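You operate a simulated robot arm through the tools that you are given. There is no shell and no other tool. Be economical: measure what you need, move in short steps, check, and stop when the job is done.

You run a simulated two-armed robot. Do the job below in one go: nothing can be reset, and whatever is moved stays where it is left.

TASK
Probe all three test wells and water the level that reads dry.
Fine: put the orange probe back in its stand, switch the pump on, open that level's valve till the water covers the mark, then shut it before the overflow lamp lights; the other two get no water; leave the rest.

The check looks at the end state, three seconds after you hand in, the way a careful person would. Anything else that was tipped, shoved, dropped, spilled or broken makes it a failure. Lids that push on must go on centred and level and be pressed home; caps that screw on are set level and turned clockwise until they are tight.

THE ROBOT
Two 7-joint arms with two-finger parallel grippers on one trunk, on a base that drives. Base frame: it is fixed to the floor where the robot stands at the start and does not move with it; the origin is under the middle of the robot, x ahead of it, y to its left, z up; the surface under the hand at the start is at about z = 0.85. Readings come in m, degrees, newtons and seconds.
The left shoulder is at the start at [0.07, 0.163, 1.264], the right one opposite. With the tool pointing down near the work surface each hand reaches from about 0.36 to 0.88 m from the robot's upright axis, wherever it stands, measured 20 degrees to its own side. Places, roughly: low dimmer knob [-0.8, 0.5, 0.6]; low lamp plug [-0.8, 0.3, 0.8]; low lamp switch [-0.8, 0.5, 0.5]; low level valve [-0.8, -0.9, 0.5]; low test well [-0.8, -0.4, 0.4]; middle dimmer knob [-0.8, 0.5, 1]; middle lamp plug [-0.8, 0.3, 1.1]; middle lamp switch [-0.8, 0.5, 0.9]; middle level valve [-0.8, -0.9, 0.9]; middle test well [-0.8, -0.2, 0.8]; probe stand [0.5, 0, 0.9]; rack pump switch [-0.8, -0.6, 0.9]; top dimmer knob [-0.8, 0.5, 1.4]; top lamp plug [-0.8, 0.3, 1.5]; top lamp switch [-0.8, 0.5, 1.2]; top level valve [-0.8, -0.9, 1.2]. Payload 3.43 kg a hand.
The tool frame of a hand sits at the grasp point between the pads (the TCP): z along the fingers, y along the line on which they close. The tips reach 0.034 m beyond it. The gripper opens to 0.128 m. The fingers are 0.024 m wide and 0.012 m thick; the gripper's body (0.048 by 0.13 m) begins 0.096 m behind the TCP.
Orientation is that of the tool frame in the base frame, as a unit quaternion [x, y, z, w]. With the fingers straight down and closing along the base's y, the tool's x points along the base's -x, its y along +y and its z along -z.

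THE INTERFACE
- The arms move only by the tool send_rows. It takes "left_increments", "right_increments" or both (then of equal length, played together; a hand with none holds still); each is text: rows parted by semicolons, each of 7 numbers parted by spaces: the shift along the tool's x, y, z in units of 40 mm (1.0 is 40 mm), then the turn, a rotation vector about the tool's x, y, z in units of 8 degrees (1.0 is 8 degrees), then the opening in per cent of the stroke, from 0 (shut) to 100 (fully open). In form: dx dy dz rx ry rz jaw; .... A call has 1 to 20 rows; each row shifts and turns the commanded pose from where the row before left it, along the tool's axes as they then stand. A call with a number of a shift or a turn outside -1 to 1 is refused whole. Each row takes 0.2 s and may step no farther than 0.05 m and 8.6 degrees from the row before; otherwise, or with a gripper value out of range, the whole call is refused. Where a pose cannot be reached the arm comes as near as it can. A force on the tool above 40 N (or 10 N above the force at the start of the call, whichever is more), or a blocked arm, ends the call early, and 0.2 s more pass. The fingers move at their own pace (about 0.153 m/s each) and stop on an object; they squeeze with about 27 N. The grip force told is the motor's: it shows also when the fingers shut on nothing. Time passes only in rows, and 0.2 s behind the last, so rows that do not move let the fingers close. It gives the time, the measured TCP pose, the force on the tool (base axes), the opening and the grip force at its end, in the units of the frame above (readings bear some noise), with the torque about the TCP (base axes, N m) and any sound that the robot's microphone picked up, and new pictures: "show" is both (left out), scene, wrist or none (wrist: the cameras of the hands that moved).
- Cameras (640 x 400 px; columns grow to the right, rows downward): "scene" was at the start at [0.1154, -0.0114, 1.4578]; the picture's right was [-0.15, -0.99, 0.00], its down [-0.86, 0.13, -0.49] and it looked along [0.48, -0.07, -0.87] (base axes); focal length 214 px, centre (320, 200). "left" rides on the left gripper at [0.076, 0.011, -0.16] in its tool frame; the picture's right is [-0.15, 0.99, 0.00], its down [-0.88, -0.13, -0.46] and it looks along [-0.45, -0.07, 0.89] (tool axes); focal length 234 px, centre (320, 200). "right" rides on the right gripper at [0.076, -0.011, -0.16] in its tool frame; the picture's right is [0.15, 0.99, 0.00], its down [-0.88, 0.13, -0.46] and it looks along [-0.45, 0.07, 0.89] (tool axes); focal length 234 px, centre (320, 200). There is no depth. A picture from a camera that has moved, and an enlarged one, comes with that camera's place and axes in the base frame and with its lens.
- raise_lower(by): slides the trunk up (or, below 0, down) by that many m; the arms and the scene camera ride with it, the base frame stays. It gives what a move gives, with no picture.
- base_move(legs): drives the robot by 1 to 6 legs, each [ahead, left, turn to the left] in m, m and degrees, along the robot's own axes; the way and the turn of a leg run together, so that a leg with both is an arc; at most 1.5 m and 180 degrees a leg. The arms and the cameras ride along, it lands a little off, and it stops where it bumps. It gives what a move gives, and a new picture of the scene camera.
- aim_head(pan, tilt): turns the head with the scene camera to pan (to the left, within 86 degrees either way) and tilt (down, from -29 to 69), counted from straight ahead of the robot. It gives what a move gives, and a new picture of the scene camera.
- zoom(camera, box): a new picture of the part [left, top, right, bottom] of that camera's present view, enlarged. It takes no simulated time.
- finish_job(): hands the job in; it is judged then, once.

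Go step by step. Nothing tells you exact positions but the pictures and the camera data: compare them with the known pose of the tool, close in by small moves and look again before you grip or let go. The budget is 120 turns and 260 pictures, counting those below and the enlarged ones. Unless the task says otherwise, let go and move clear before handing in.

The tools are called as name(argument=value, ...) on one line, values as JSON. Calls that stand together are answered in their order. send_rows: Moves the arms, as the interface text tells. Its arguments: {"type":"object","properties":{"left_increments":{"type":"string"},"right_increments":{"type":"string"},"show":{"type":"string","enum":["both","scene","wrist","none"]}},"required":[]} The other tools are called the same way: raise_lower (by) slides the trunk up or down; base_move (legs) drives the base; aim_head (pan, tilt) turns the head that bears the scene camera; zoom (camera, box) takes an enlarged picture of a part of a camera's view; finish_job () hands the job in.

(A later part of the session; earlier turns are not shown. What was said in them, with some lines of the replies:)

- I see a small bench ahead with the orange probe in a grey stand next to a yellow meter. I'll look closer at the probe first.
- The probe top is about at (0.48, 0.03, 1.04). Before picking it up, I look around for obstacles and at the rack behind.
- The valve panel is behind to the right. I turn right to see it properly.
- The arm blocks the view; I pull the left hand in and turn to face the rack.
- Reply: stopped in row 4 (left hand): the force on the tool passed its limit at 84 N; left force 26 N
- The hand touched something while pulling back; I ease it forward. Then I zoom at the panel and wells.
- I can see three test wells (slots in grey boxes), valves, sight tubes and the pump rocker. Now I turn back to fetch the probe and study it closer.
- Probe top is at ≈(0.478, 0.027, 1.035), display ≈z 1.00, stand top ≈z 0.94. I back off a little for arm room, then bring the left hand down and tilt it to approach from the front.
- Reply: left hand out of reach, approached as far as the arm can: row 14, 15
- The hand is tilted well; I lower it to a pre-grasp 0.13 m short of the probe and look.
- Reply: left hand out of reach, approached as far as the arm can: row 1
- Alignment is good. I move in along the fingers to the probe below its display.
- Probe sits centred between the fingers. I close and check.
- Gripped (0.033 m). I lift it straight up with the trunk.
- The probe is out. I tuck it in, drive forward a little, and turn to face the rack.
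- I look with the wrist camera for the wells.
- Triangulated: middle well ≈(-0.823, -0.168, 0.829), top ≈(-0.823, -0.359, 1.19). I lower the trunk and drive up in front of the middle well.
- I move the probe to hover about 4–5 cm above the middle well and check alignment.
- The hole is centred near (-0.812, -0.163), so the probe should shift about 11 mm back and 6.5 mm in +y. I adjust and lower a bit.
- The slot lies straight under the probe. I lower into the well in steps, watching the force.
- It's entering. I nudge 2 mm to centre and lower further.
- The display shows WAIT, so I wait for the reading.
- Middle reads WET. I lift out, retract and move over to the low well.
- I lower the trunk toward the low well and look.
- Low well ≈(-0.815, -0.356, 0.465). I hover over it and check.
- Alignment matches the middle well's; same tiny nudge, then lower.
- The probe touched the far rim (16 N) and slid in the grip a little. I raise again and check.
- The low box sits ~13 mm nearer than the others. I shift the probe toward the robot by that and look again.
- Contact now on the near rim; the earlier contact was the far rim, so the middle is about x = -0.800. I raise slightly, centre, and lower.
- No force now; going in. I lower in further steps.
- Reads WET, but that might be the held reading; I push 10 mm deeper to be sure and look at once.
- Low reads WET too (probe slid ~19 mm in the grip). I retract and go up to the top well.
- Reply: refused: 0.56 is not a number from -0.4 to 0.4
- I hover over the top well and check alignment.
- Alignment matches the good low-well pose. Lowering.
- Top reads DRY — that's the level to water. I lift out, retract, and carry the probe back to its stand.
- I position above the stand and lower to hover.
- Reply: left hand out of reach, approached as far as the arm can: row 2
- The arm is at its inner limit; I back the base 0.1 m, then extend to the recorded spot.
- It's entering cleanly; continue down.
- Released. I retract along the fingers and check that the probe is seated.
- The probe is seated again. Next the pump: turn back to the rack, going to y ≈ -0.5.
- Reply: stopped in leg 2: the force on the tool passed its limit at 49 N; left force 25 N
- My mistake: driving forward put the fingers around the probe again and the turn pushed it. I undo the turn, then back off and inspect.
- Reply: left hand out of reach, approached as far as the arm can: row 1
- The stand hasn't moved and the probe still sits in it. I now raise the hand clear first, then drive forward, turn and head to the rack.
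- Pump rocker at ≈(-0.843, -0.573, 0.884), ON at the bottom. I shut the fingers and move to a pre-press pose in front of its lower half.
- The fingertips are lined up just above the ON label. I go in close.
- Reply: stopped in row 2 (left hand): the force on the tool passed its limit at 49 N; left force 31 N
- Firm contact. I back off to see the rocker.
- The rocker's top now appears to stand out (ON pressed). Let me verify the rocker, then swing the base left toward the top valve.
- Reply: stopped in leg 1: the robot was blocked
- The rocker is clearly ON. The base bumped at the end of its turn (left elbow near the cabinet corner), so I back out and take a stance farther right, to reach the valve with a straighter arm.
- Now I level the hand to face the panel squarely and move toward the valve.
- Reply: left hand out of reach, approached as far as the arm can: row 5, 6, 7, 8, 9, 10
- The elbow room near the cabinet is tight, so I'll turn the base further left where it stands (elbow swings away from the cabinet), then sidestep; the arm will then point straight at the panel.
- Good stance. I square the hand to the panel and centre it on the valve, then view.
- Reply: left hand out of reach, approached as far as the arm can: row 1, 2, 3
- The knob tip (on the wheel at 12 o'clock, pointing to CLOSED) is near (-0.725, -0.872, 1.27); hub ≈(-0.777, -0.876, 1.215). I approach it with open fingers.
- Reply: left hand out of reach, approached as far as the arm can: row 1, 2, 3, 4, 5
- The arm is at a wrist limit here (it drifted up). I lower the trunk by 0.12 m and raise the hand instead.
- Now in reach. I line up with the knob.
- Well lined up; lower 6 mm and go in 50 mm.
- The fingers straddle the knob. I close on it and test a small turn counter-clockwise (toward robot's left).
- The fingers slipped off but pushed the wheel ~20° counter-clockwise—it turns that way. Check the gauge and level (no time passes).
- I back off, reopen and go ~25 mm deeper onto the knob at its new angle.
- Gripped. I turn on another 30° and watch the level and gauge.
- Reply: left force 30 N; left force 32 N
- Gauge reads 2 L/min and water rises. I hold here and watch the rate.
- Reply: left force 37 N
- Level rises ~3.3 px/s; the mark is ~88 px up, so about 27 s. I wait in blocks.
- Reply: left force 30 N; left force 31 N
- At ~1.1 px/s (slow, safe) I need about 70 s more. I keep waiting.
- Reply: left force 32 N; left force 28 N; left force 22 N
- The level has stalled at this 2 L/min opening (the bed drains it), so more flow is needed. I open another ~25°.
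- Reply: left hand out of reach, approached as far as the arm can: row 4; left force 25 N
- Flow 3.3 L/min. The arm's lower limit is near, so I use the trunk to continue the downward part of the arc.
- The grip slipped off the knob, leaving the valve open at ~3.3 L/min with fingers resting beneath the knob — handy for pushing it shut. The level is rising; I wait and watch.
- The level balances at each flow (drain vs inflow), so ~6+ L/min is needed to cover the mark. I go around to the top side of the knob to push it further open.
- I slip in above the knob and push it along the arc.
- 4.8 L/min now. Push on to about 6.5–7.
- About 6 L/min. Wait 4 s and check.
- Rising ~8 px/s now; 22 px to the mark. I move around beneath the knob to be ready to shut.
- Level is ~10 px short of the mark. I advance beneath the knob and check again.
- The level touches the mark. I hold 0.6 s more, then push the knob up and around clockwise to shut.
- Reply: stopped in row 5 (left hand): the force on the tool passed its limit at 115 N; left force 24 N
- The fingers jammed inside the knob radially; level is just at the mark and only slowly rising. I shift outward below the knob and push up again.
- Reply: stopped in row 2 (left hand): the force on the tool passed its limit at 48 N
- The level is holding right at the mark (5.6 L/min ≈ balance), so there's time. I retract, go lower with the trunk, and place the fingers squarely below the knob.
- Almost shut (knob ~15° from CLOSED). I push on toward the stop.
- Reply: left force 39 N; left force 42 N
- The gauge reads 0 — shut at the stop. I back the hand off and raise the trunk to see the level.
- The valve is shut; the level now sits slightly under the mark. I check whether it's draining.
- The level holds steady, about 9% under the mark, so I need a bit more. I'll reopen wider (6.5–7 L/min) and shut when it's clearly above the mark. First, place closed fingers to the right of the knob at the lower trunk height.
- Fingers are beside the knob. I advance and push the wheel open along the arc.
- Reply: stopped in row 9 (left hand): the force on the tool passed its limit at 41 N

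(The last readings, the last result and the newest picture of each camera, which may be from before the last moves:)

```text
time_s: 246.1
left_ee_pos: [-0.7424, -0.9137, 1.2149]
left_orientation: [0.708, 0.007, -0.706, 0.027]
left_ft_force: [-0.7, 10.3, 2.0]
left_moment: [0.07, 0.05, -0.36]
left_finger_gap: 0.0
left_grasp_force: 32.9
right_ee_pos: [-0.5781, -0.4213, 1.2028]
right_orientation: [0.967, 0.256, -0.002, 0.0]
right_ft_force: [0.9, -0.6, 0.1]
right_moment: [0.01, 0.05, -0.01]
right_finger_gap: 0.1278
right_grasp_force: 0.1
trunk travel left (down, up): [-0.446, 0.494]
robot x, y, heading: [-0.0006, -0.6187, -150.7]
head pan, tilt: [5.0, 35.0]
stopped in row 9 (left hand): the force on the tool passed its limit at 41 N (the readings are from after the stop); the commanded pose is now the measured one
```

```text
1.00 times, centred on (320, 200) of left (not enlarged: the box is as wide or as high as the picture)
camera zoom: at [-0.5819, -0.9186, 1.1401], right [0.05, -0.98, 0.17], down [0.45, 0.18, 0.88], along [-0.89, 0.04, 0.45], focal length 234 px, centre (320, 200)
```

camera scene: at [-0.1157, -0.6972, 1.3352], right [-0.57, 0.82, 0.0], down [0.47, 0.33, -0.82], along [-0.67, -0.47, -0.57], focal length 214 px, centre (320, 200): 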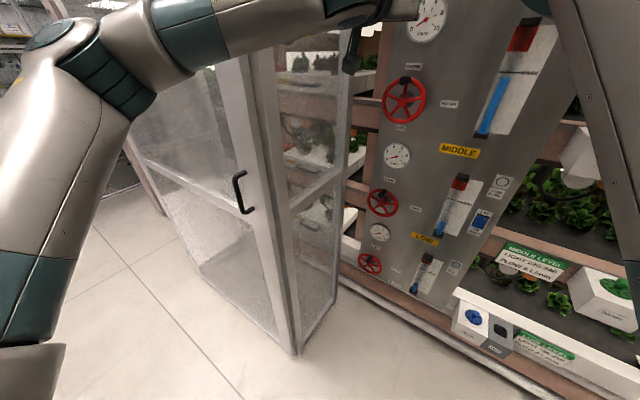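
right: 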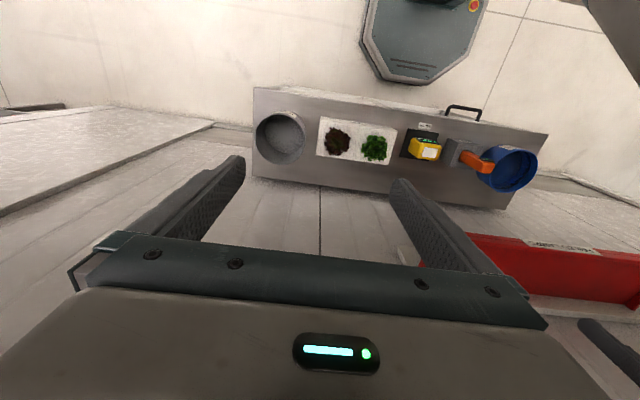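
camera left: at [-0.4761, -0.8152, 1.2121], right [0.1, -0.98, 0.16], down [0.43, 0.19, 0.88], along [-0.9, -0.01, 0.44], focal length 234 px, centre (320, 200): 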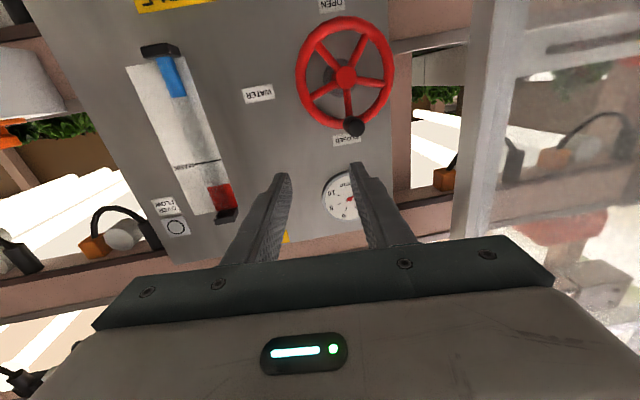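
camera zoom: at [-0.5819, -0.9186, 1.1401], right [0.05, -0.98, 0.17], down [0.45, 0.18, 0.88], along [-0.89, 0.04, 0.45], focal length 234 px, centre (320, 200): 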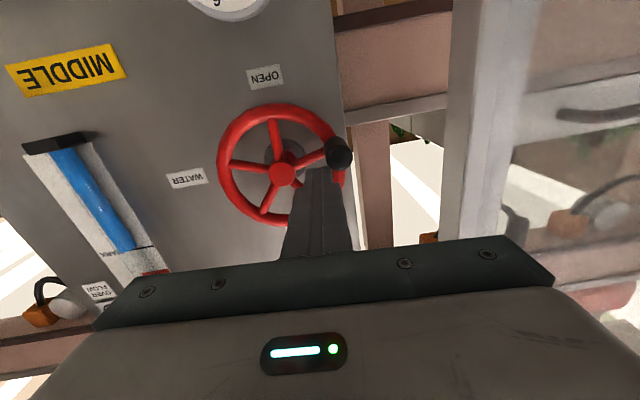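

send_rows(left_increments="0.3 -0.05 0 0 0 0 0;0.25 -0.1 0 0 0 0 0;0 0 0 0 0 0 0", show="none")

aim_head(pan=-1, tilt=20)

zoom(camera="left", box=[0, 0, 640, 400])

zoom(camera="left", box=[0, 100, 200, 300])

```text
time_s: 246.9
left_ee_pos: [-0.7405, -0.9055, 1.1953]
left_orientation: [-0.707, -0.007, 0.707, -0.028]
left_ft_force: [-2.9, 20.8, 17.5]
left_moment: [-0.03, 0.6, -0.68]
left_finger_gap: 0.0
left_grasp_force: 32.6
right_ee_pos: [-0.5766, -0.4193, 1.2039]
right_orientation: [0.967, 0.255, -0.003, 0.001]
right_ft_force: [0.6, -0.5, 0.3]
right_moment: [-0.02, 0.0, -0.02]
right_finger_gap: 0.1282
right_grasp_force: 0.1
trunk travel left (down, up): [-0.446, 0.494]
robot x, y, heading: [0.0015, -0.6215, -150.8]
head pan, tilt: [5.0, 35.0]
```

```text
time_s: 247.7
left_ee_pos: [-0.74, -0.9067, 1.1943]
left_orientation: [0.707, 0.007, -0.707, 0.029]
left_ft_force: [-3.0, 24.8, 19.3]
left_moment: [0.05, 0.64, -0.79]
left_finger_gap: 0.0
left_grasp_force: 32.8
right_ee_pos: [-0.5763, -0.419, 1.2036]
right_orientation: [0.967, 0.256, -0.002, 0.001]
right_ft_force: [0.7, -0.2, -0.8]
right_moment: [0.01, 0.01, -0.04]
right_finger_gap: 0.128
right_grasp_force: 0.1
trunk travel left (down, up): [-0.446, 0.494]
robot x, y, heading: [-0.0, -0.6201, -150.5]
head pan, tilt: [-1.0, 20.0]
camera scene: at [-0.1233, -0.6856, 1.2195], right [-0.48, 0.88, 0.0], down [0.3, 0.16, -0.94], along [-0.83, -0.45, -0.34], focal length 214 px, centre (320, 200)
```

scene: 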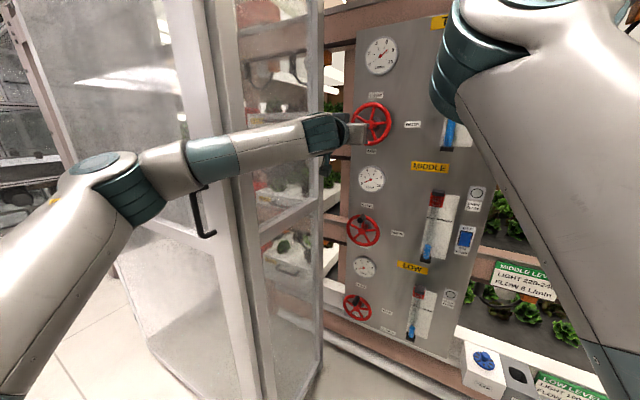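

```text
1.00 times, centred on (320, 200) of left (not enlarged: the box is as wide or as high as the picture)
camera zoom: at [-0.5808, -0.9108, 1.1193], right [0.05, -0.98, 0.18], down [0.45, 0.18, 0.88], along [-0.89, 0.04, 0.45], focal length 234 px, centre (320, 200)
```

zoom: 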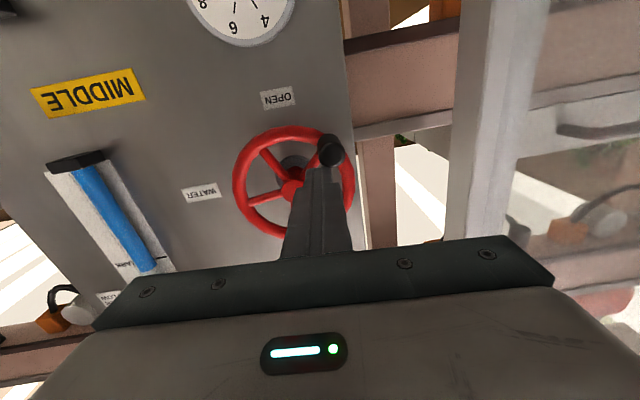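

```text
2.00 times, centred on (100, 200) of left
camera zoom: at [-0.5808, -0.9108, 1.1193], right [0.05, -0.98, 0.18], down [0.45, 0.18, 0.88], along [-0.89, 0.04, 0.45], focal length 468 px, centre (760, 200)
```

zoom: 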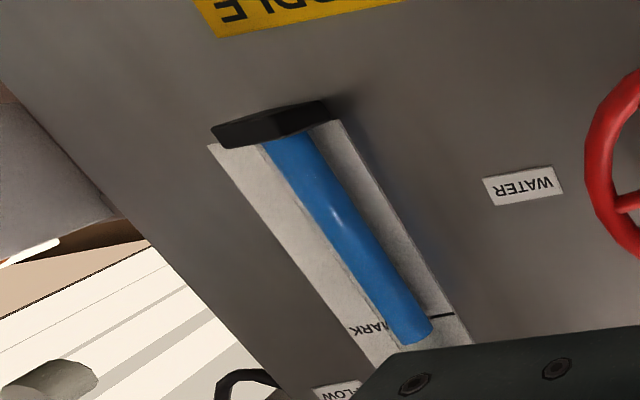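

The level has passed the mark in this low view (some parallax). I read the gauge and wait a moment more.

send_rows(left_increments="0 0 0 0 0 0 0;0 0 0 0 0 0 0;0 0 0 0 0 0 0;0 0 0 0 0 0 0", show="none")

zoom(camera="left", box=[0, 100, 200, 300])

zoom(camera="scene", box=[340, 20, 500, 170])

```text
time_s: 248.7
left_ee_pos: [-0.7404, -0.9056, 1.195]
left_orientation: [0.707, 0.008, -0.707, 0.028]
left_ft_force: [-1.0, 25.9, 19.4]
left_moment: [0.02, 0.61, -0.81]
left_finger_gap: 0.0
left_grasp_force: 32.8
right_ee_pos: [-0.5774, -0.4175, 1.2047]
right_orientation: [0.967, 0.256, -0.004, 0.0]
right_ft_force: [0.5, 0.2, 0.3]
right_moment: [-0.01, 0.02, -0.06]
right_finger_gap: 0.1282
right_grasp_force: 0.0
trunk travel left (down, up): [-0.446, 0.494]
robot x, y, heading: [-0.0019, -0.6165, -150.7]
head pan, tilt: [-1.0, 20.0]
```

```text
2.00 times, centred on (100, 200) of left
camera zoom: at [-0.5807, -0.9111, 1.1193], right [0.05, -0.98, 0.18], down [0.45, 0.18, 0.88], along [-0.89, 0.04, 0.45], focal length 468 px, centre (760, 200)
```

zoom: 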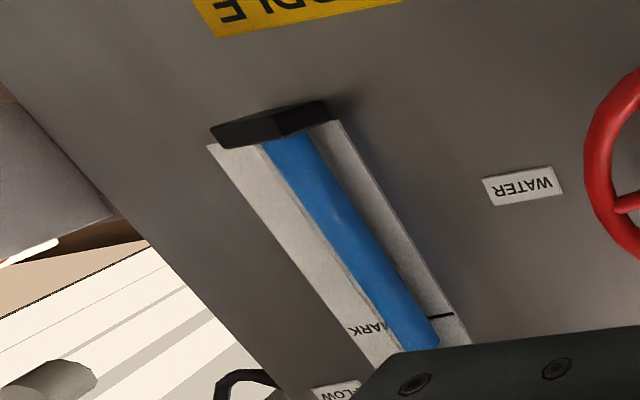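

```text
2.67 times, centred on (420, 95) of scene
camera zoom: at [-0.1232, -0.6855, 1.2196], right [-0.48, 0.88, 0.0], down [0.3, 0.16, -0.94], along [-0.83, -0.45, -0.34], focal length 572 px, centre (53, 480)
```

zoom: 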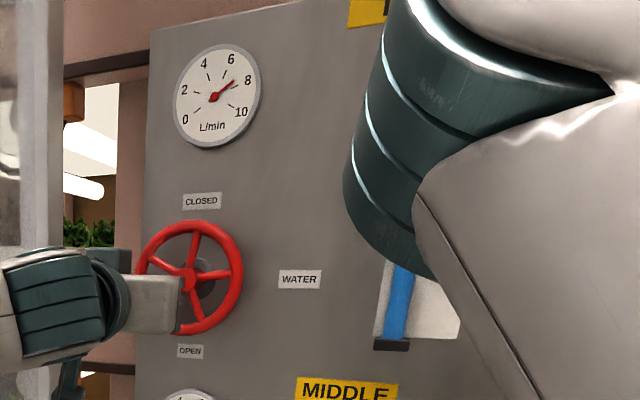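

Flow ~7.4 L/min, level already a bit above the mark. I shut now: duck under the knob and sweep it back clockwise.

send_rows(left_increments="0 0 -1 0 0 0 0;0.9 -0.1 0 0 0 0 0;0.18 0 0.3 0 0 0 0;0 0 0.75 0 0 0 0;-0.275 0.375 0.02 0 0 0 0;-0.35 0.3 0.02 0 0 0 0;-0.4 0.19 0.01 0 0 0 0;-0.41 0.04 0 0 0 0 0;-0.41 -0.075 0 0 0 0 0;-0.375 -0.175 0 0 0 0 0;-0.3 -0.25 0 0 0 0 0;-0.2 -0.3 0 0 0 0 0;-0.075 -0.3 0 0 0 0 0", show="none")

zoom(camera="left", box=[0, 0, 640, 400])

zoom(camera="scene", box=[340, 20, 500, 170])

```text
time_s: 249.8
left_ee_pos: [-0.7256, -0.9163, 1.1551]
left_orientation: [-0.706, -0.011, 0.707, -0.031]
left_ft_force: [37.1, -1.2, 1.2]
left_moment: [0.03, 0.15, -0.26]
left_finger_gap: 0.0002
left_grasp_force: 33.0
right_ee_pos: [-0.5662, -0.4261, 1.2083]
right_orientation: [0.966, 0.26, -0.007, -0.002]
right_ft_force: [-0.1, 0.4, 0.3]
right_moment: [0.02, 0.01, -0.03]
right_finger_gap: 0.1277
right_grasp_force: 0.0
trunk travel left (down, up): [-0.446, 0.494]
robot x, y, heading: [0.0066, -0.6195, -150.2]
head pan, tilt: [-1.0, 20.0]
stopped in row 5 (left hand): the force on the tool passed its limit at 79 N (the readings are from after the stop); the commanded pose is now the measured one
```

```text
1.00 times, centred on (320, 200) of left (not enlarged: the box is as wide or as high as the picture)
camera zoom: at [-0.5664, -0.9193, 1.0792], right [0.06, -0.98, 0.17], down [0.45, 0.18, 0.88], along [-0.89, 0.03, 0.45], focal length 234 px, centre (320, 200)
```

zoom: 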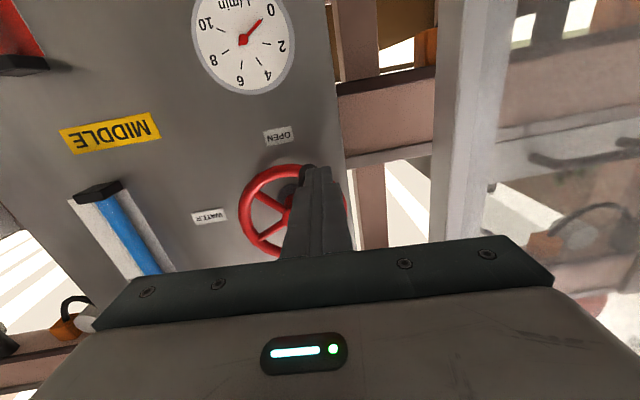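

```text
2.67 times, centred on (420, 95) of scene
camera zoom: at [-0.1112, -0.6898, 1.22], right [-0.48, 0.88, 0.0], down [0.29, 0.16, -0.94], along [-0.83, -0.45, -0.33], focal length 572 px, centre (53, 480)
```

zoom: 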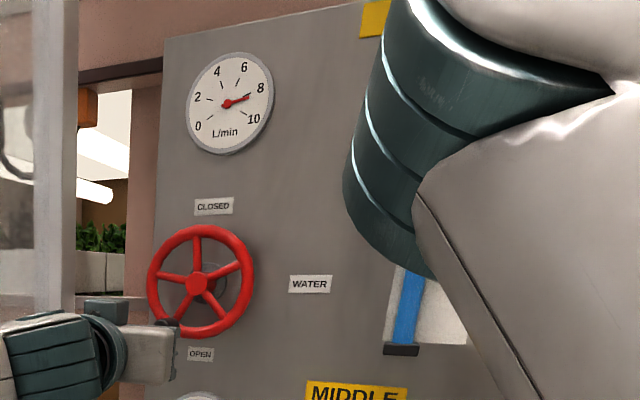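

The fingertips landed on the knob's end and nudged it further open. Quickly: shift to the right of the knob and sweep.

send_rows(left_increments="0 0 -0.6 0 0 0 0;0.15 -1 0 0 0 0 0;0 0 1 0 0 0 0;-0.075 0.375 0.03 0 0 0 0;-0.125 0.375 0.03 0 0 0 0;-0.225 0.325 0.02 0 0 0 0;-0.325 0.25 0.02 0 0 0 0;-0.375 0.16 0.01 0 0 0 0;-0.39 0.04 0 0 0 0 0;-0.41 -0.075 0 0 0 0 0;-0.375 -0.175 0 0 0 0 0;-0.3 -0.25 0 0 0 0 0;-0.2 -0.3 0 0 0 0 0;-0.075 -0.3 0 0 0 0 0", show="none")

zoom(camera="left", box=[0, 0, 640, 400])

zoom(camera="scene", box=[340, 20, 500, 170])

```text
time_s: 252.0
left_ee_pos: [-0.7509, -0.9091, 1.2223]
left_orientation: [0.708, -0.004, -0.706, 0.021]
left_ft_force: [-0.1, 0.0, -0.2]
left_moment: [-0.02, 0.01, 0.01]
left_finger_gap: 0.0
left_grasp_force: 32.5
right_ee_pos: [-0.5725, -0.4204, 1.206]
right_orientation: [0.966, 0.258, -0.004, 0.0]
right_ft_force: [0.6, 0.4, 0.3]
right_moment: [-0.06, 0.0, 0.03]
right_finger_gap: 0.1278
right_grasp_force: 0.1
trunk travel left (down, up): [-0.446, 0.494]
robot x, y, heading: [0.0038, -0.6251, -150.3]
head pan, tilt: [-1.0, 20.0]
stopped in row 11 (left hand): the force on the tool passed its limit at 70 N (the readings are from after the stop); the commanded pose is now the measured one
```

```text
1.00 times, centred on (320, 200) of left (not enlarged: the box is as wide or as high as the picture)
camera zoom: at [-0.591, -0.9189, 1.1478], right [0.03, -0.98, 0.18], down [0.45, 0.17, 0.88], along [-0.89, 0.06, 0.45], focal length 234 px, centre (320, 200)
```

zoom: 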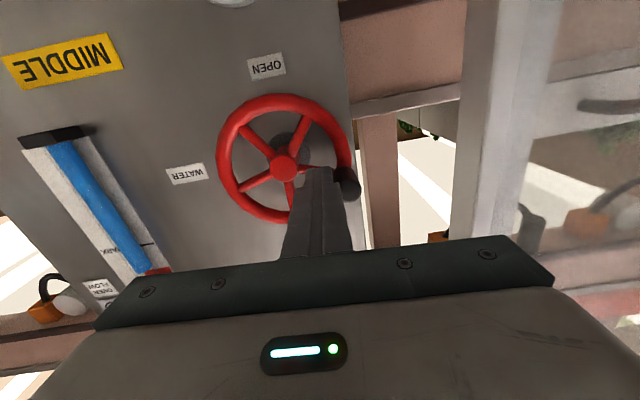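

```text
2.67 times, centred on (420, 95) of scene
camera zoom: at [-0.1184, -0.6859, 1.2212], right [-0.48, 0.88, 0.0], down [0.3, 0.16, -0.94], along [-0.83, -0.45, -0.34], focal length 572 px, centre (53, 480)
```

zoom: 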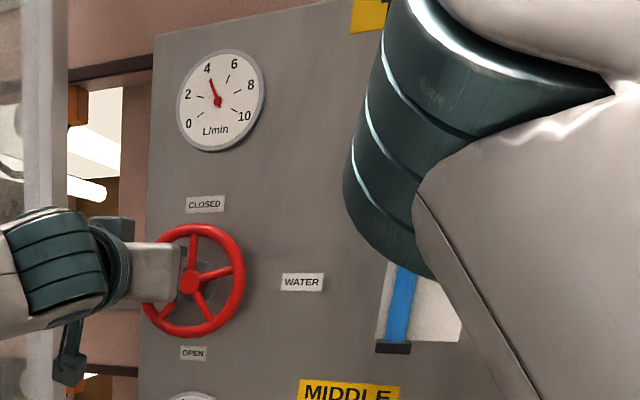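

Now 4.2 L/min with the level nicely above the mark. The fingers slid inside the knob; I re-seat below-outside it and finish closing.

send_rows(left_increments="0 0 -1 0 0 0 0;0.65 0.4 0 0 0 0 0;0 0.4 0 0 0 0 0;0 0 0.95 0 0 0 0;-0.35 0 0 0 0 0 0;-0.375 -0.07 0 0 0 0 0;-0.375 -0.175 0 0 0 0 0;-0.3 -0.27 0 0 0 0 0;-0.2 -0.3 0 0 0 0 0;-0.075 -0.3 0 0 0 0 0;0 -0.2 0 0 0 0 0", show="none")

zoom(camera="left", box=[0, 0, 640, 400])

zoom(camera="scene", box=[340, 20, 500, 170])

```text
time_s: 253.3
left_ee_pos: [-0.725, -0.9334, 1.2205]
left_orientation: [-0.704, 0.01, 0.709, -0.019]
left_ft_force: [26.3, 6.1, -4.3]
left_moment: [-0.18, 0.1, -0.4]
left_finger_gap: 0.0
left_grasp_force: 33.4
right_ee_pos: [-0.5586, -0.4203, 1.2097]
right_orientation: [0.965, 0.26, -0.01, 0.001]
right_ft_force: [0.7, 1.6, 0.8]
right_moment: [0.01, 0.01, 0.0]
right_finger_gap: 0.1278
right_grasp_force: 0.1
trunk travel left (down, up): [-0.446, 0.494]
robot x, y, heading: [0.0089, -0.6185, -149.9]
head pan, tilt: [-1.0, 20.0]
stopped in row 6 (left hand): the force on the tool passed its limit at 121 N (the readings are from after the stop); the commanded pose is now the measured one
```

```text
1.00 times, centred on (320, 200) of left (not enlarged: the box is as wide or as high as the picture)
camera zoom: at [-0.5674, -0.9457, 1.1439], right [0.02, -0.98, 0.19], down [0.46, 0.17, 0.87], along [-0.89, 0.07, 0.45], focal length 234 px, centre (320, 200)
```

zoom: 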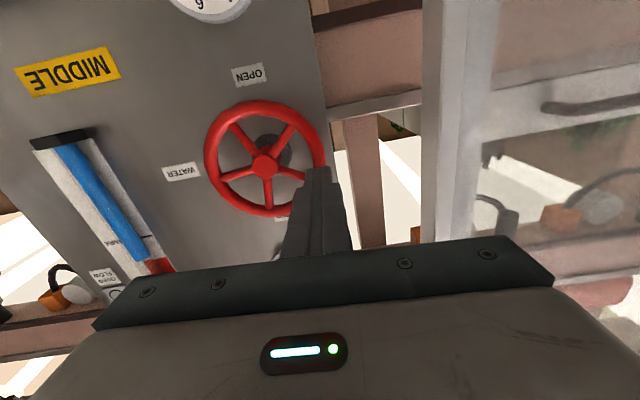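

```text
2.67 times, centred on (420, 95) of scene
camera zoom: at [-0.1033, -0.6833, 1.2219], right [-0.48, 0.87, 0.0], down [0.29, 0.16, -0.94], along [-0.83, -0.46, -0.33], focal length 572 px, centre (53, 480)
```

zoom: 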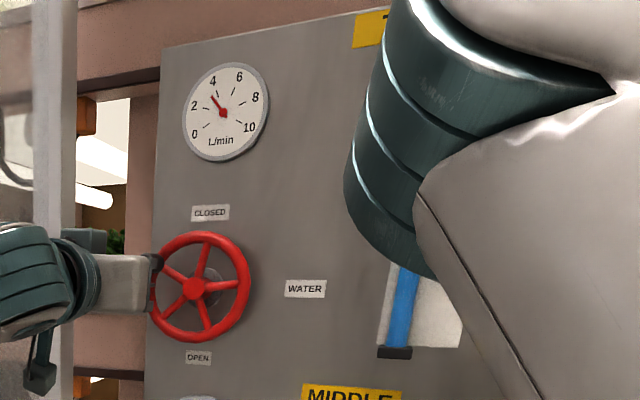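

send_rows(left_increments="0 0 -0.8 0 0 0 0;0.5 0.22 0 0 0 0 0;0 0 0.6 0 0 0 0;0 0 0.65 0 0 0 0;-0.4 0 0 0 0 0 0;-0.375 -0.12 0 0 0 0 0;-0.325 -0.22 0 0 0 0 0;-0.25 -0.3 0 0 0 0 0;-0.15 -0.32 0 0 0 0 0;-0.05 -0.3 0 0 0 0 0;0 -0.2 0 0 0 0 0", show="none")

zoom(camera="left", box=[0, 0, 640, 400])

zoom(camera="scene", box=[340, 20, 500, 170])

```text
time_s: 255.4
left_ee_pos: [-0.7604, -0.915, 1.2522]
left_orientation: [0.708, -0.002, -0.706, 0.021]
left_ft_force: [20.8, -0.5, 0.7]
left_moment: [0.01, 0.15, -0.21]
left_finger_gap: 0.0
left_grasp_force: 33.2
right_ee_pos: [-0.5716, -0.427, 1.206]
right_orientation: [0.966, 0.26, -0.004, -0.001]
right_ft_force: [-0.8, 0.2, -0.3]
right_moment: [0.0, -0.01, -0.01]
right_finger_gap: 0.128
right_grasp_force: 0.0
trunk travel left (down, up): [-0.446, 0.494]
robot x, y, heading: [0.0008, -0.6231, -150.1]
head pan, tilt: [-1.0, 20.0]
stopped in row 10 (left hand): the force on the tool passed its limit at 54 N (the readings are from after the stop); the commanded pose is now the measured one
```

```text
1.00 times, centred on (320, 200) of left (not enlarged: the box is as wide or as high as the picture)
camera zoom: at [-0.5995, -0.9247, 1.1765], right [0.03, -0.98, 0.18], down [0.45, 0.17, 0.88], along [-0.89, 0.06, 0.45], focal length 234 px, centre (320, 200)
```

zoom: 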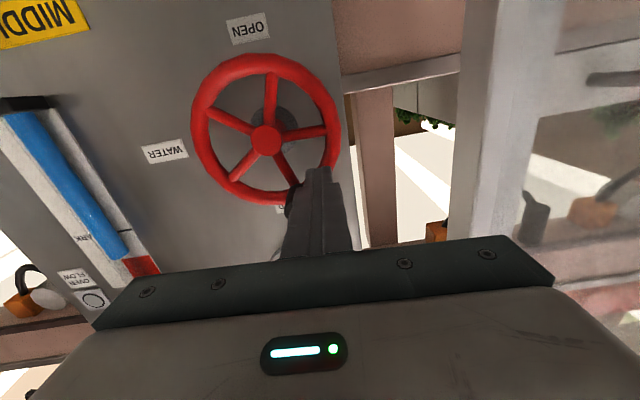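

```text
2.67 times, centred on (420, 95) of scene
camera zoom: at [-0.1172, -0.6918, 1.22], right [-0.48, 0.88, 0.0], down [0.3, 0.16, -0.94], along [-0.82, -0.45, -0.34], focal length 572 px, centre (53, 480)
```

zoom: 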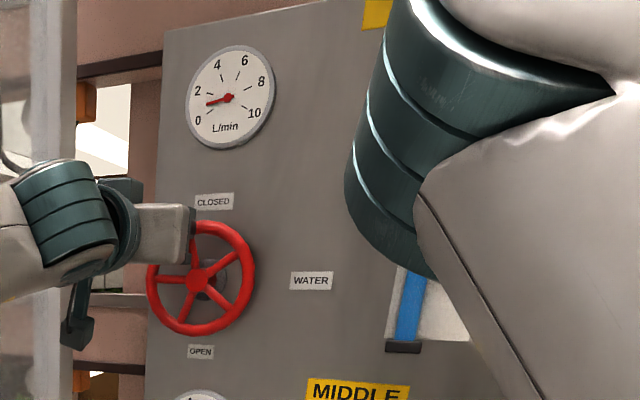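

Down to 1 L/min. Ease back 1 cm from the rim and push the last bit to CLOSED.

send_rows(left_increments="0 0.05 -0.35 0 0 0 0;-0.15 -0.15 0 0 0 0 0;-0.1 -0.3 0 0 0 0 0;-0.03 -0.3 0 0 0 0 0;0 -0.25 0 0 0 0 0;0 -0.2 0 0 0 0 0", show="none")

zoom(camera="left", box=[0, 0, 640, 400])

zoom(camera="scene", box=[340, 20, 500, 170])

```text
time_s: 256.7
left_ee_pos: [-0.7514, -0.9, 1.2568]
left_orientation: [0.71, 0.015, -0.703, 0.032]
left_ft_force: [6.4, -15.6, -6.3]
left_moment: [0.11, -0.01, 0.08]
left_finger_gap: 0.0
left_grasp_force: 33.1
right_ee_pos: [-0.5777, -0.4319, 1.2037]
right_orientation: [0.966, 0.26, -0.002, -0.001]
right_ft_force: [0.0, 0.3, -0.2]
right_moment: [-0.1, -0.01, -0.02]
right_finger_gap: 0.1283
right_grasp_force: 0.1
trunk travel left (down, up): [-0.446, 0.494]
robot x, y, heading: [0.0037, -0.625, -150.0]
head pan, tilt: [-1.0, 20.0]
stopped in row 6 (left hand): the force on the tool passed its limit at 44 N (the readings are from after the stop); the commanded pose is now the measured one
```

```text
1.00 times, centred on (320, 200) of left (not enlarged: the box is as wide or as high as the picture)
camera zoom: at [-0.5919, -0.9022, 1.1828], right [0.06, -0.98, 0.17], down [0.44, 0.18, 0.88], along [-0.9, 0.02, 0.44], focal length 234 px, centre (320, 200)
```

zoom: 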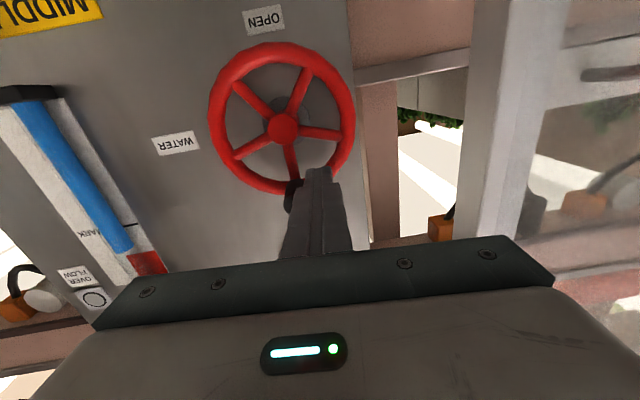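

```text
2.67 times, centred on (420, 95) of scene
camera zoom: at [-0.1206, -0.6942, 1.2188], right [-0.49, 0.87, 0.0], down [0.3, 0.17, -0.94], along [-0.82, -0.46, -0.34], focal length 572 px, centre (53, 480)
```

zoom: 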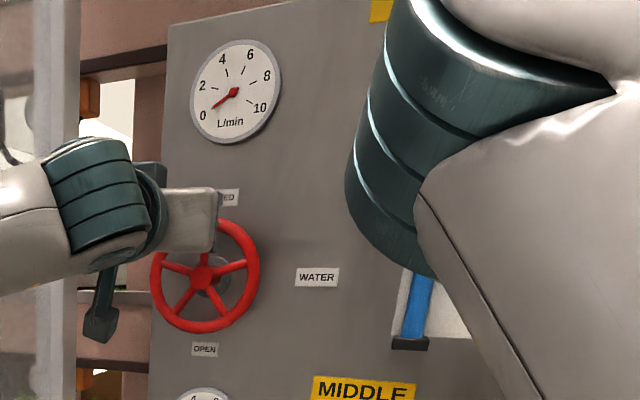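

The gauge reads 0 and the stop was felt; overflow lamp is unlit. I back off and check the level at eye height.

send_rows(left_increments="0 0.3 -0.1 0 0 0 0;0 0.1 -0.8 0 0 0 0;0 0 -0.8 0 0 0 0;0 0 -0.5 0 0 0 0", show="none")

raise_lower(by=0.14)

aim_head(pan=5, tilt=35)

zoom(camera="scene", box=[330, 10, 530, 160])

```text
time_s: 257.7
left_ee_pos: [-0.6626, -0.903, 1.2576]
left_orientation: [0.709, 0.009, -0.704, 0.029]
left_ft_force: [0.1, 0.1, -0.1]
left_moment: [0.01, -0.02, -0.01]
left_finger_gap: 0.0001
left_grasp_force: 33.5
right_ee_pos: [-0.5769, -0.4305, 1.2046]
right_orientation: [0.966, 0.26, -0.001, 0.0]
right_ft_force: [0.2, 0.8, 0.4]
right_moment: [-0.02, 0.05, 0.02]
right_finger_gap: 0.1279
right_grasp_force: 0.0
trunk travel left (down, up): [-0.446, 0.494]
robot x, y, heading: [0.0019, -0.6211, -150.1]
head pan, tilt: [-1.0, 20.0]
```

```text
time_s: 259.4
left_ee_pos: [-0.6645, -0.9043, 1.3964]
left_orientation: [0.709, 0.009, -0.704, 0.028]
left_ft_force: [0.0, 0.0, -1.2]
left_moment: [0.0, 0.0, -0.01]
left_finger_gap: 0.0
left_grasp_force: 33.4
right_ee_pos: [-0.5777, -0.4296, 1.3434]
right_orientation: [0.966, 0.26, -0.001, -0.001]
right_ft_force: [0.1, 0.4, -0.3]
right_moment: [-0.01, -0.01, 0.07]
right_finger_gap: 0.1281
right_grasp_force: 0.0
trunk travel left (down, up): [-0.586, 0.354]
robot x, y, heading: [0.0045, -0.6206, -149.9]
head pan, tilt: [-1.0, 20.0]
```

```text
time_s: 260.1
left_ee_pos: [-0.665, -0.9035, 1.3981]
left_orientation: [0.709, 0.008, -0.704, 0.027]
left_ft_force: [0.2, -0.3, -0.3]
left_moment: [0.01, 0.0, -0.01]
left_finger_gap: 0.0
left_grasp_force: 33.6
right_ee_pos: [-0.5777, -0.4308, 1.344]
right_orientation: [0.966, 0.26, -0.002, -0.001]
right_ft_force: [0.3, 0.7, 0.6]
right_moment: [-0.01, -0.03, -0.04]
right_finger_gap: 0.1279
right_grasp_force: 0.1
trunk travel left (down, up): [-0.586, 0.354]
robot x, y, heading: [0.0026, -0.6195, -150.0]
head pan, tilt: [5.0, 35.0]
camera scene: at [-0.1122, -0.6989, 1.3352], right [-0.57, 0.82, 0.0], down [0.47, 0.33, -0.82], along [-0.67, -0.47, -0.57], focal length 214 px, centre (320, 200)
```

scene: 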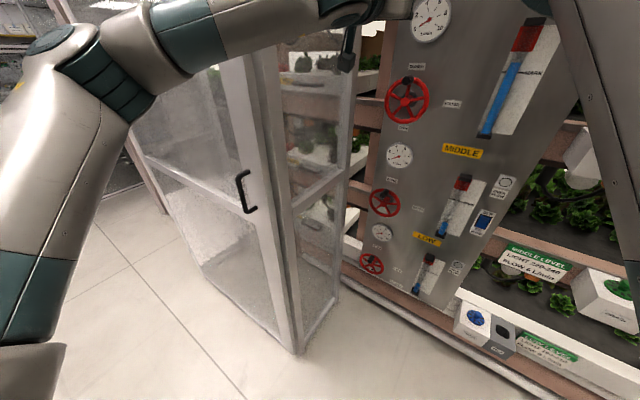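

```text
2.67 times, centred on (430, 85) of scene
camera zoom: at [-0.1122, -0.6989, 1.3352], right [-0.57, 0.82, 0.0], down [0.47, 0.33, -0.82], along [-0.67, -0.47, -0.57], focal length 572 px, centre (27, 507)
```

zoom: 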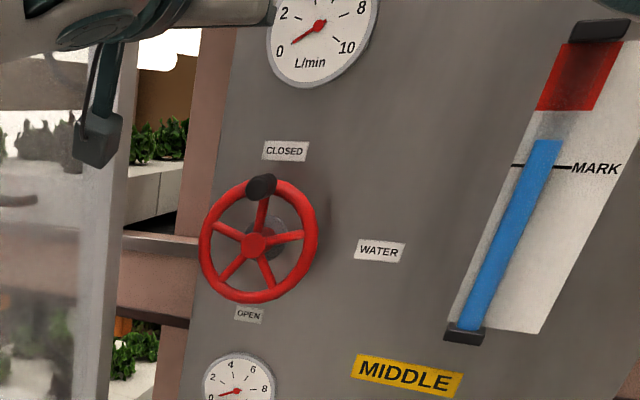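

Water covers the mark, below the red zone, valve at CLOSED, flow 0. One last stability check of level, lamp, pump and the other tubes.

send_rows(left_increments="0.2 0 -0.8 0 0 0 0;0 0 -0.5 0 0 0 0;0 0 0 0 0 0 0;0 0 0 0 0 0 0;0 0 0 0 0 0 0;0 0 0 0 0 0 0;0 0 0 0 0 0 0;0 0 0 0 0 0 0;0 0 0 0 0 0 0;0 0 0 0 0 0 0;0 0 0 0 0 0 0;0 0 0 0 0 0 0;0 0 0 0 0 0 0;0 0 0 0 0 0 0;0 0 0 0 0 0 0;0 0 0 0 0 0 0;0 0 0 0 0 0 0;0 0 0 0 0 0 0;0 0 0 0 0 0 0;0 0 0 0 0 0 0", show="none")

zoom(camera="scene", box=[360, 0, 560, 150])

zoom(camera="scene", box=[350, 140, 550, 310])

zoom(camera="left", box=[0, 0, 640, 400])

```text
time_s: 264.3
left_ee_pos: [-0.6113, -0.9028, 1.3895]
left_orientation: [0.71, 0.007, -0.704, 0.027]
left_ft_force: [0.1, -0.2, 0.4]
left_moment: [0.02, 0.03, -0.03]
left_finger_gap: 0.0001
left_grasp_force: 32.9
right_ee_pos: [-0.5769, -0.4312, 1.3442]
right_orientation: [0.966, 0.259, -0.002, -0.001]
right_ft_force: [-0.7, -0.9, -0.5]
right_moment: [0.01, -0.02, 0.01]
right_finger_gap: 0.1281
right_grasp_force: 0.0
trunk travel left (down, up): [-0.586, 0.354]
robot x, y, heading: [0.0033, -0.6257, -149.8]
head pan, tilt: [5.0, 35.0]
```

```text
2.67 times, centred on (460, 75) of scene
camera zoom: at [-0.1122, -0.699, 1.3351], right [-0.57, 0.82, 0.0], down [0.47, 0.33, -0.82], along [-0.67, -0.47, -0.57], focal length 572 px, centre (-53, 533)
```

zoom: 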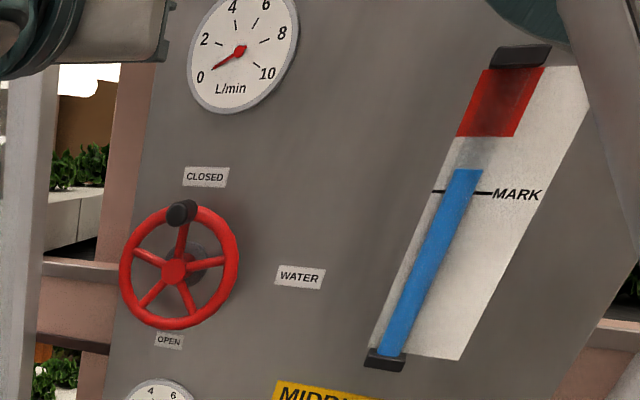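

```text
2.35 times, centred on (450, 225) of scene
camera zoom: at [-0.1122, -0.699, 1.3351], right [-0.57, 0.82, 0.0], down [0.47, 0.33, -0.82], along [-0.67, -0.47, -0.57], focal length 505 px, centre (14, 141)
```

zoom: 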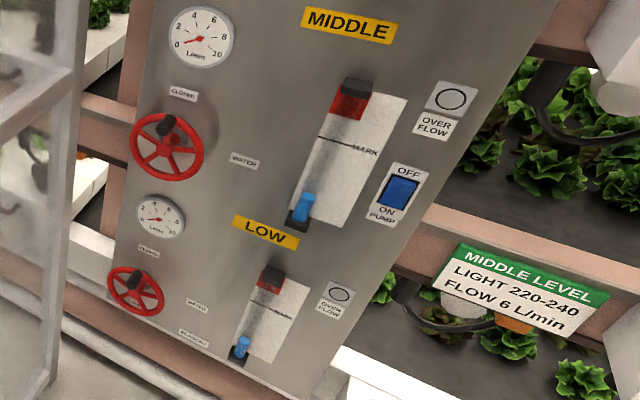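

```text
1.00 times, centred on (320, 200) of left (not enlarged: the box is as wide or as high as the picture)
camera zoom: at [-0.4519, -0.9072, 1.3155], right [0.05, -0.98, 0.17], down [0.44, 0.18, 0.88], along [-0.9, 0.03, 0.44], focal length 234 px, centre (320, 200)
```

zoom: 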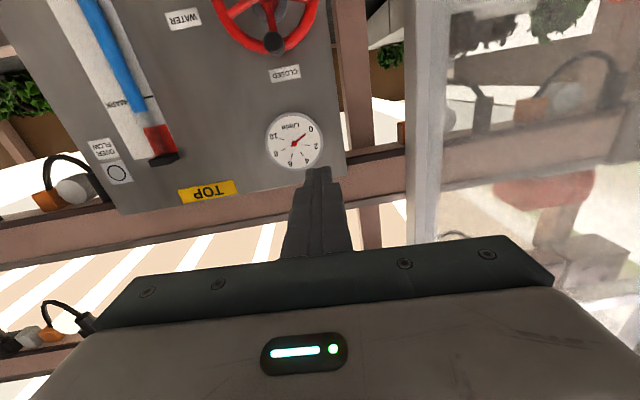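

The level is still above the mark, the overflow lamps are dark, the pump is on, and the middle and low tubes are unchanged. Handing in.

finish_job()

```text
The job is handed in.
```

I probed all three wells. Middle and low read WET and top read DRY, so I watered the top level only.

- **Water:** the top level covers its mark and stays below the red zone. Its overflow lamp is dark, its valve is shut and its flow gauge reads 0. It took two openings, because the first stopped short of the mark. In my last two looks the level may have dropped slightly, but it was still above the mark when I handed in.
- **Pump and other levels:** the pump is on. The middle and low levels got no water.
- **Probe:** it is back in its stand. After I put it back, I drove forward with the open fingers still around it, and the turn pushed it. I checked right after: the probe was still seated and the stand had not moved.
- **Other contact:** the robot bumped something once while turning, probably its left elbow on the glass cabinet. I saw no sign that anything shifted.
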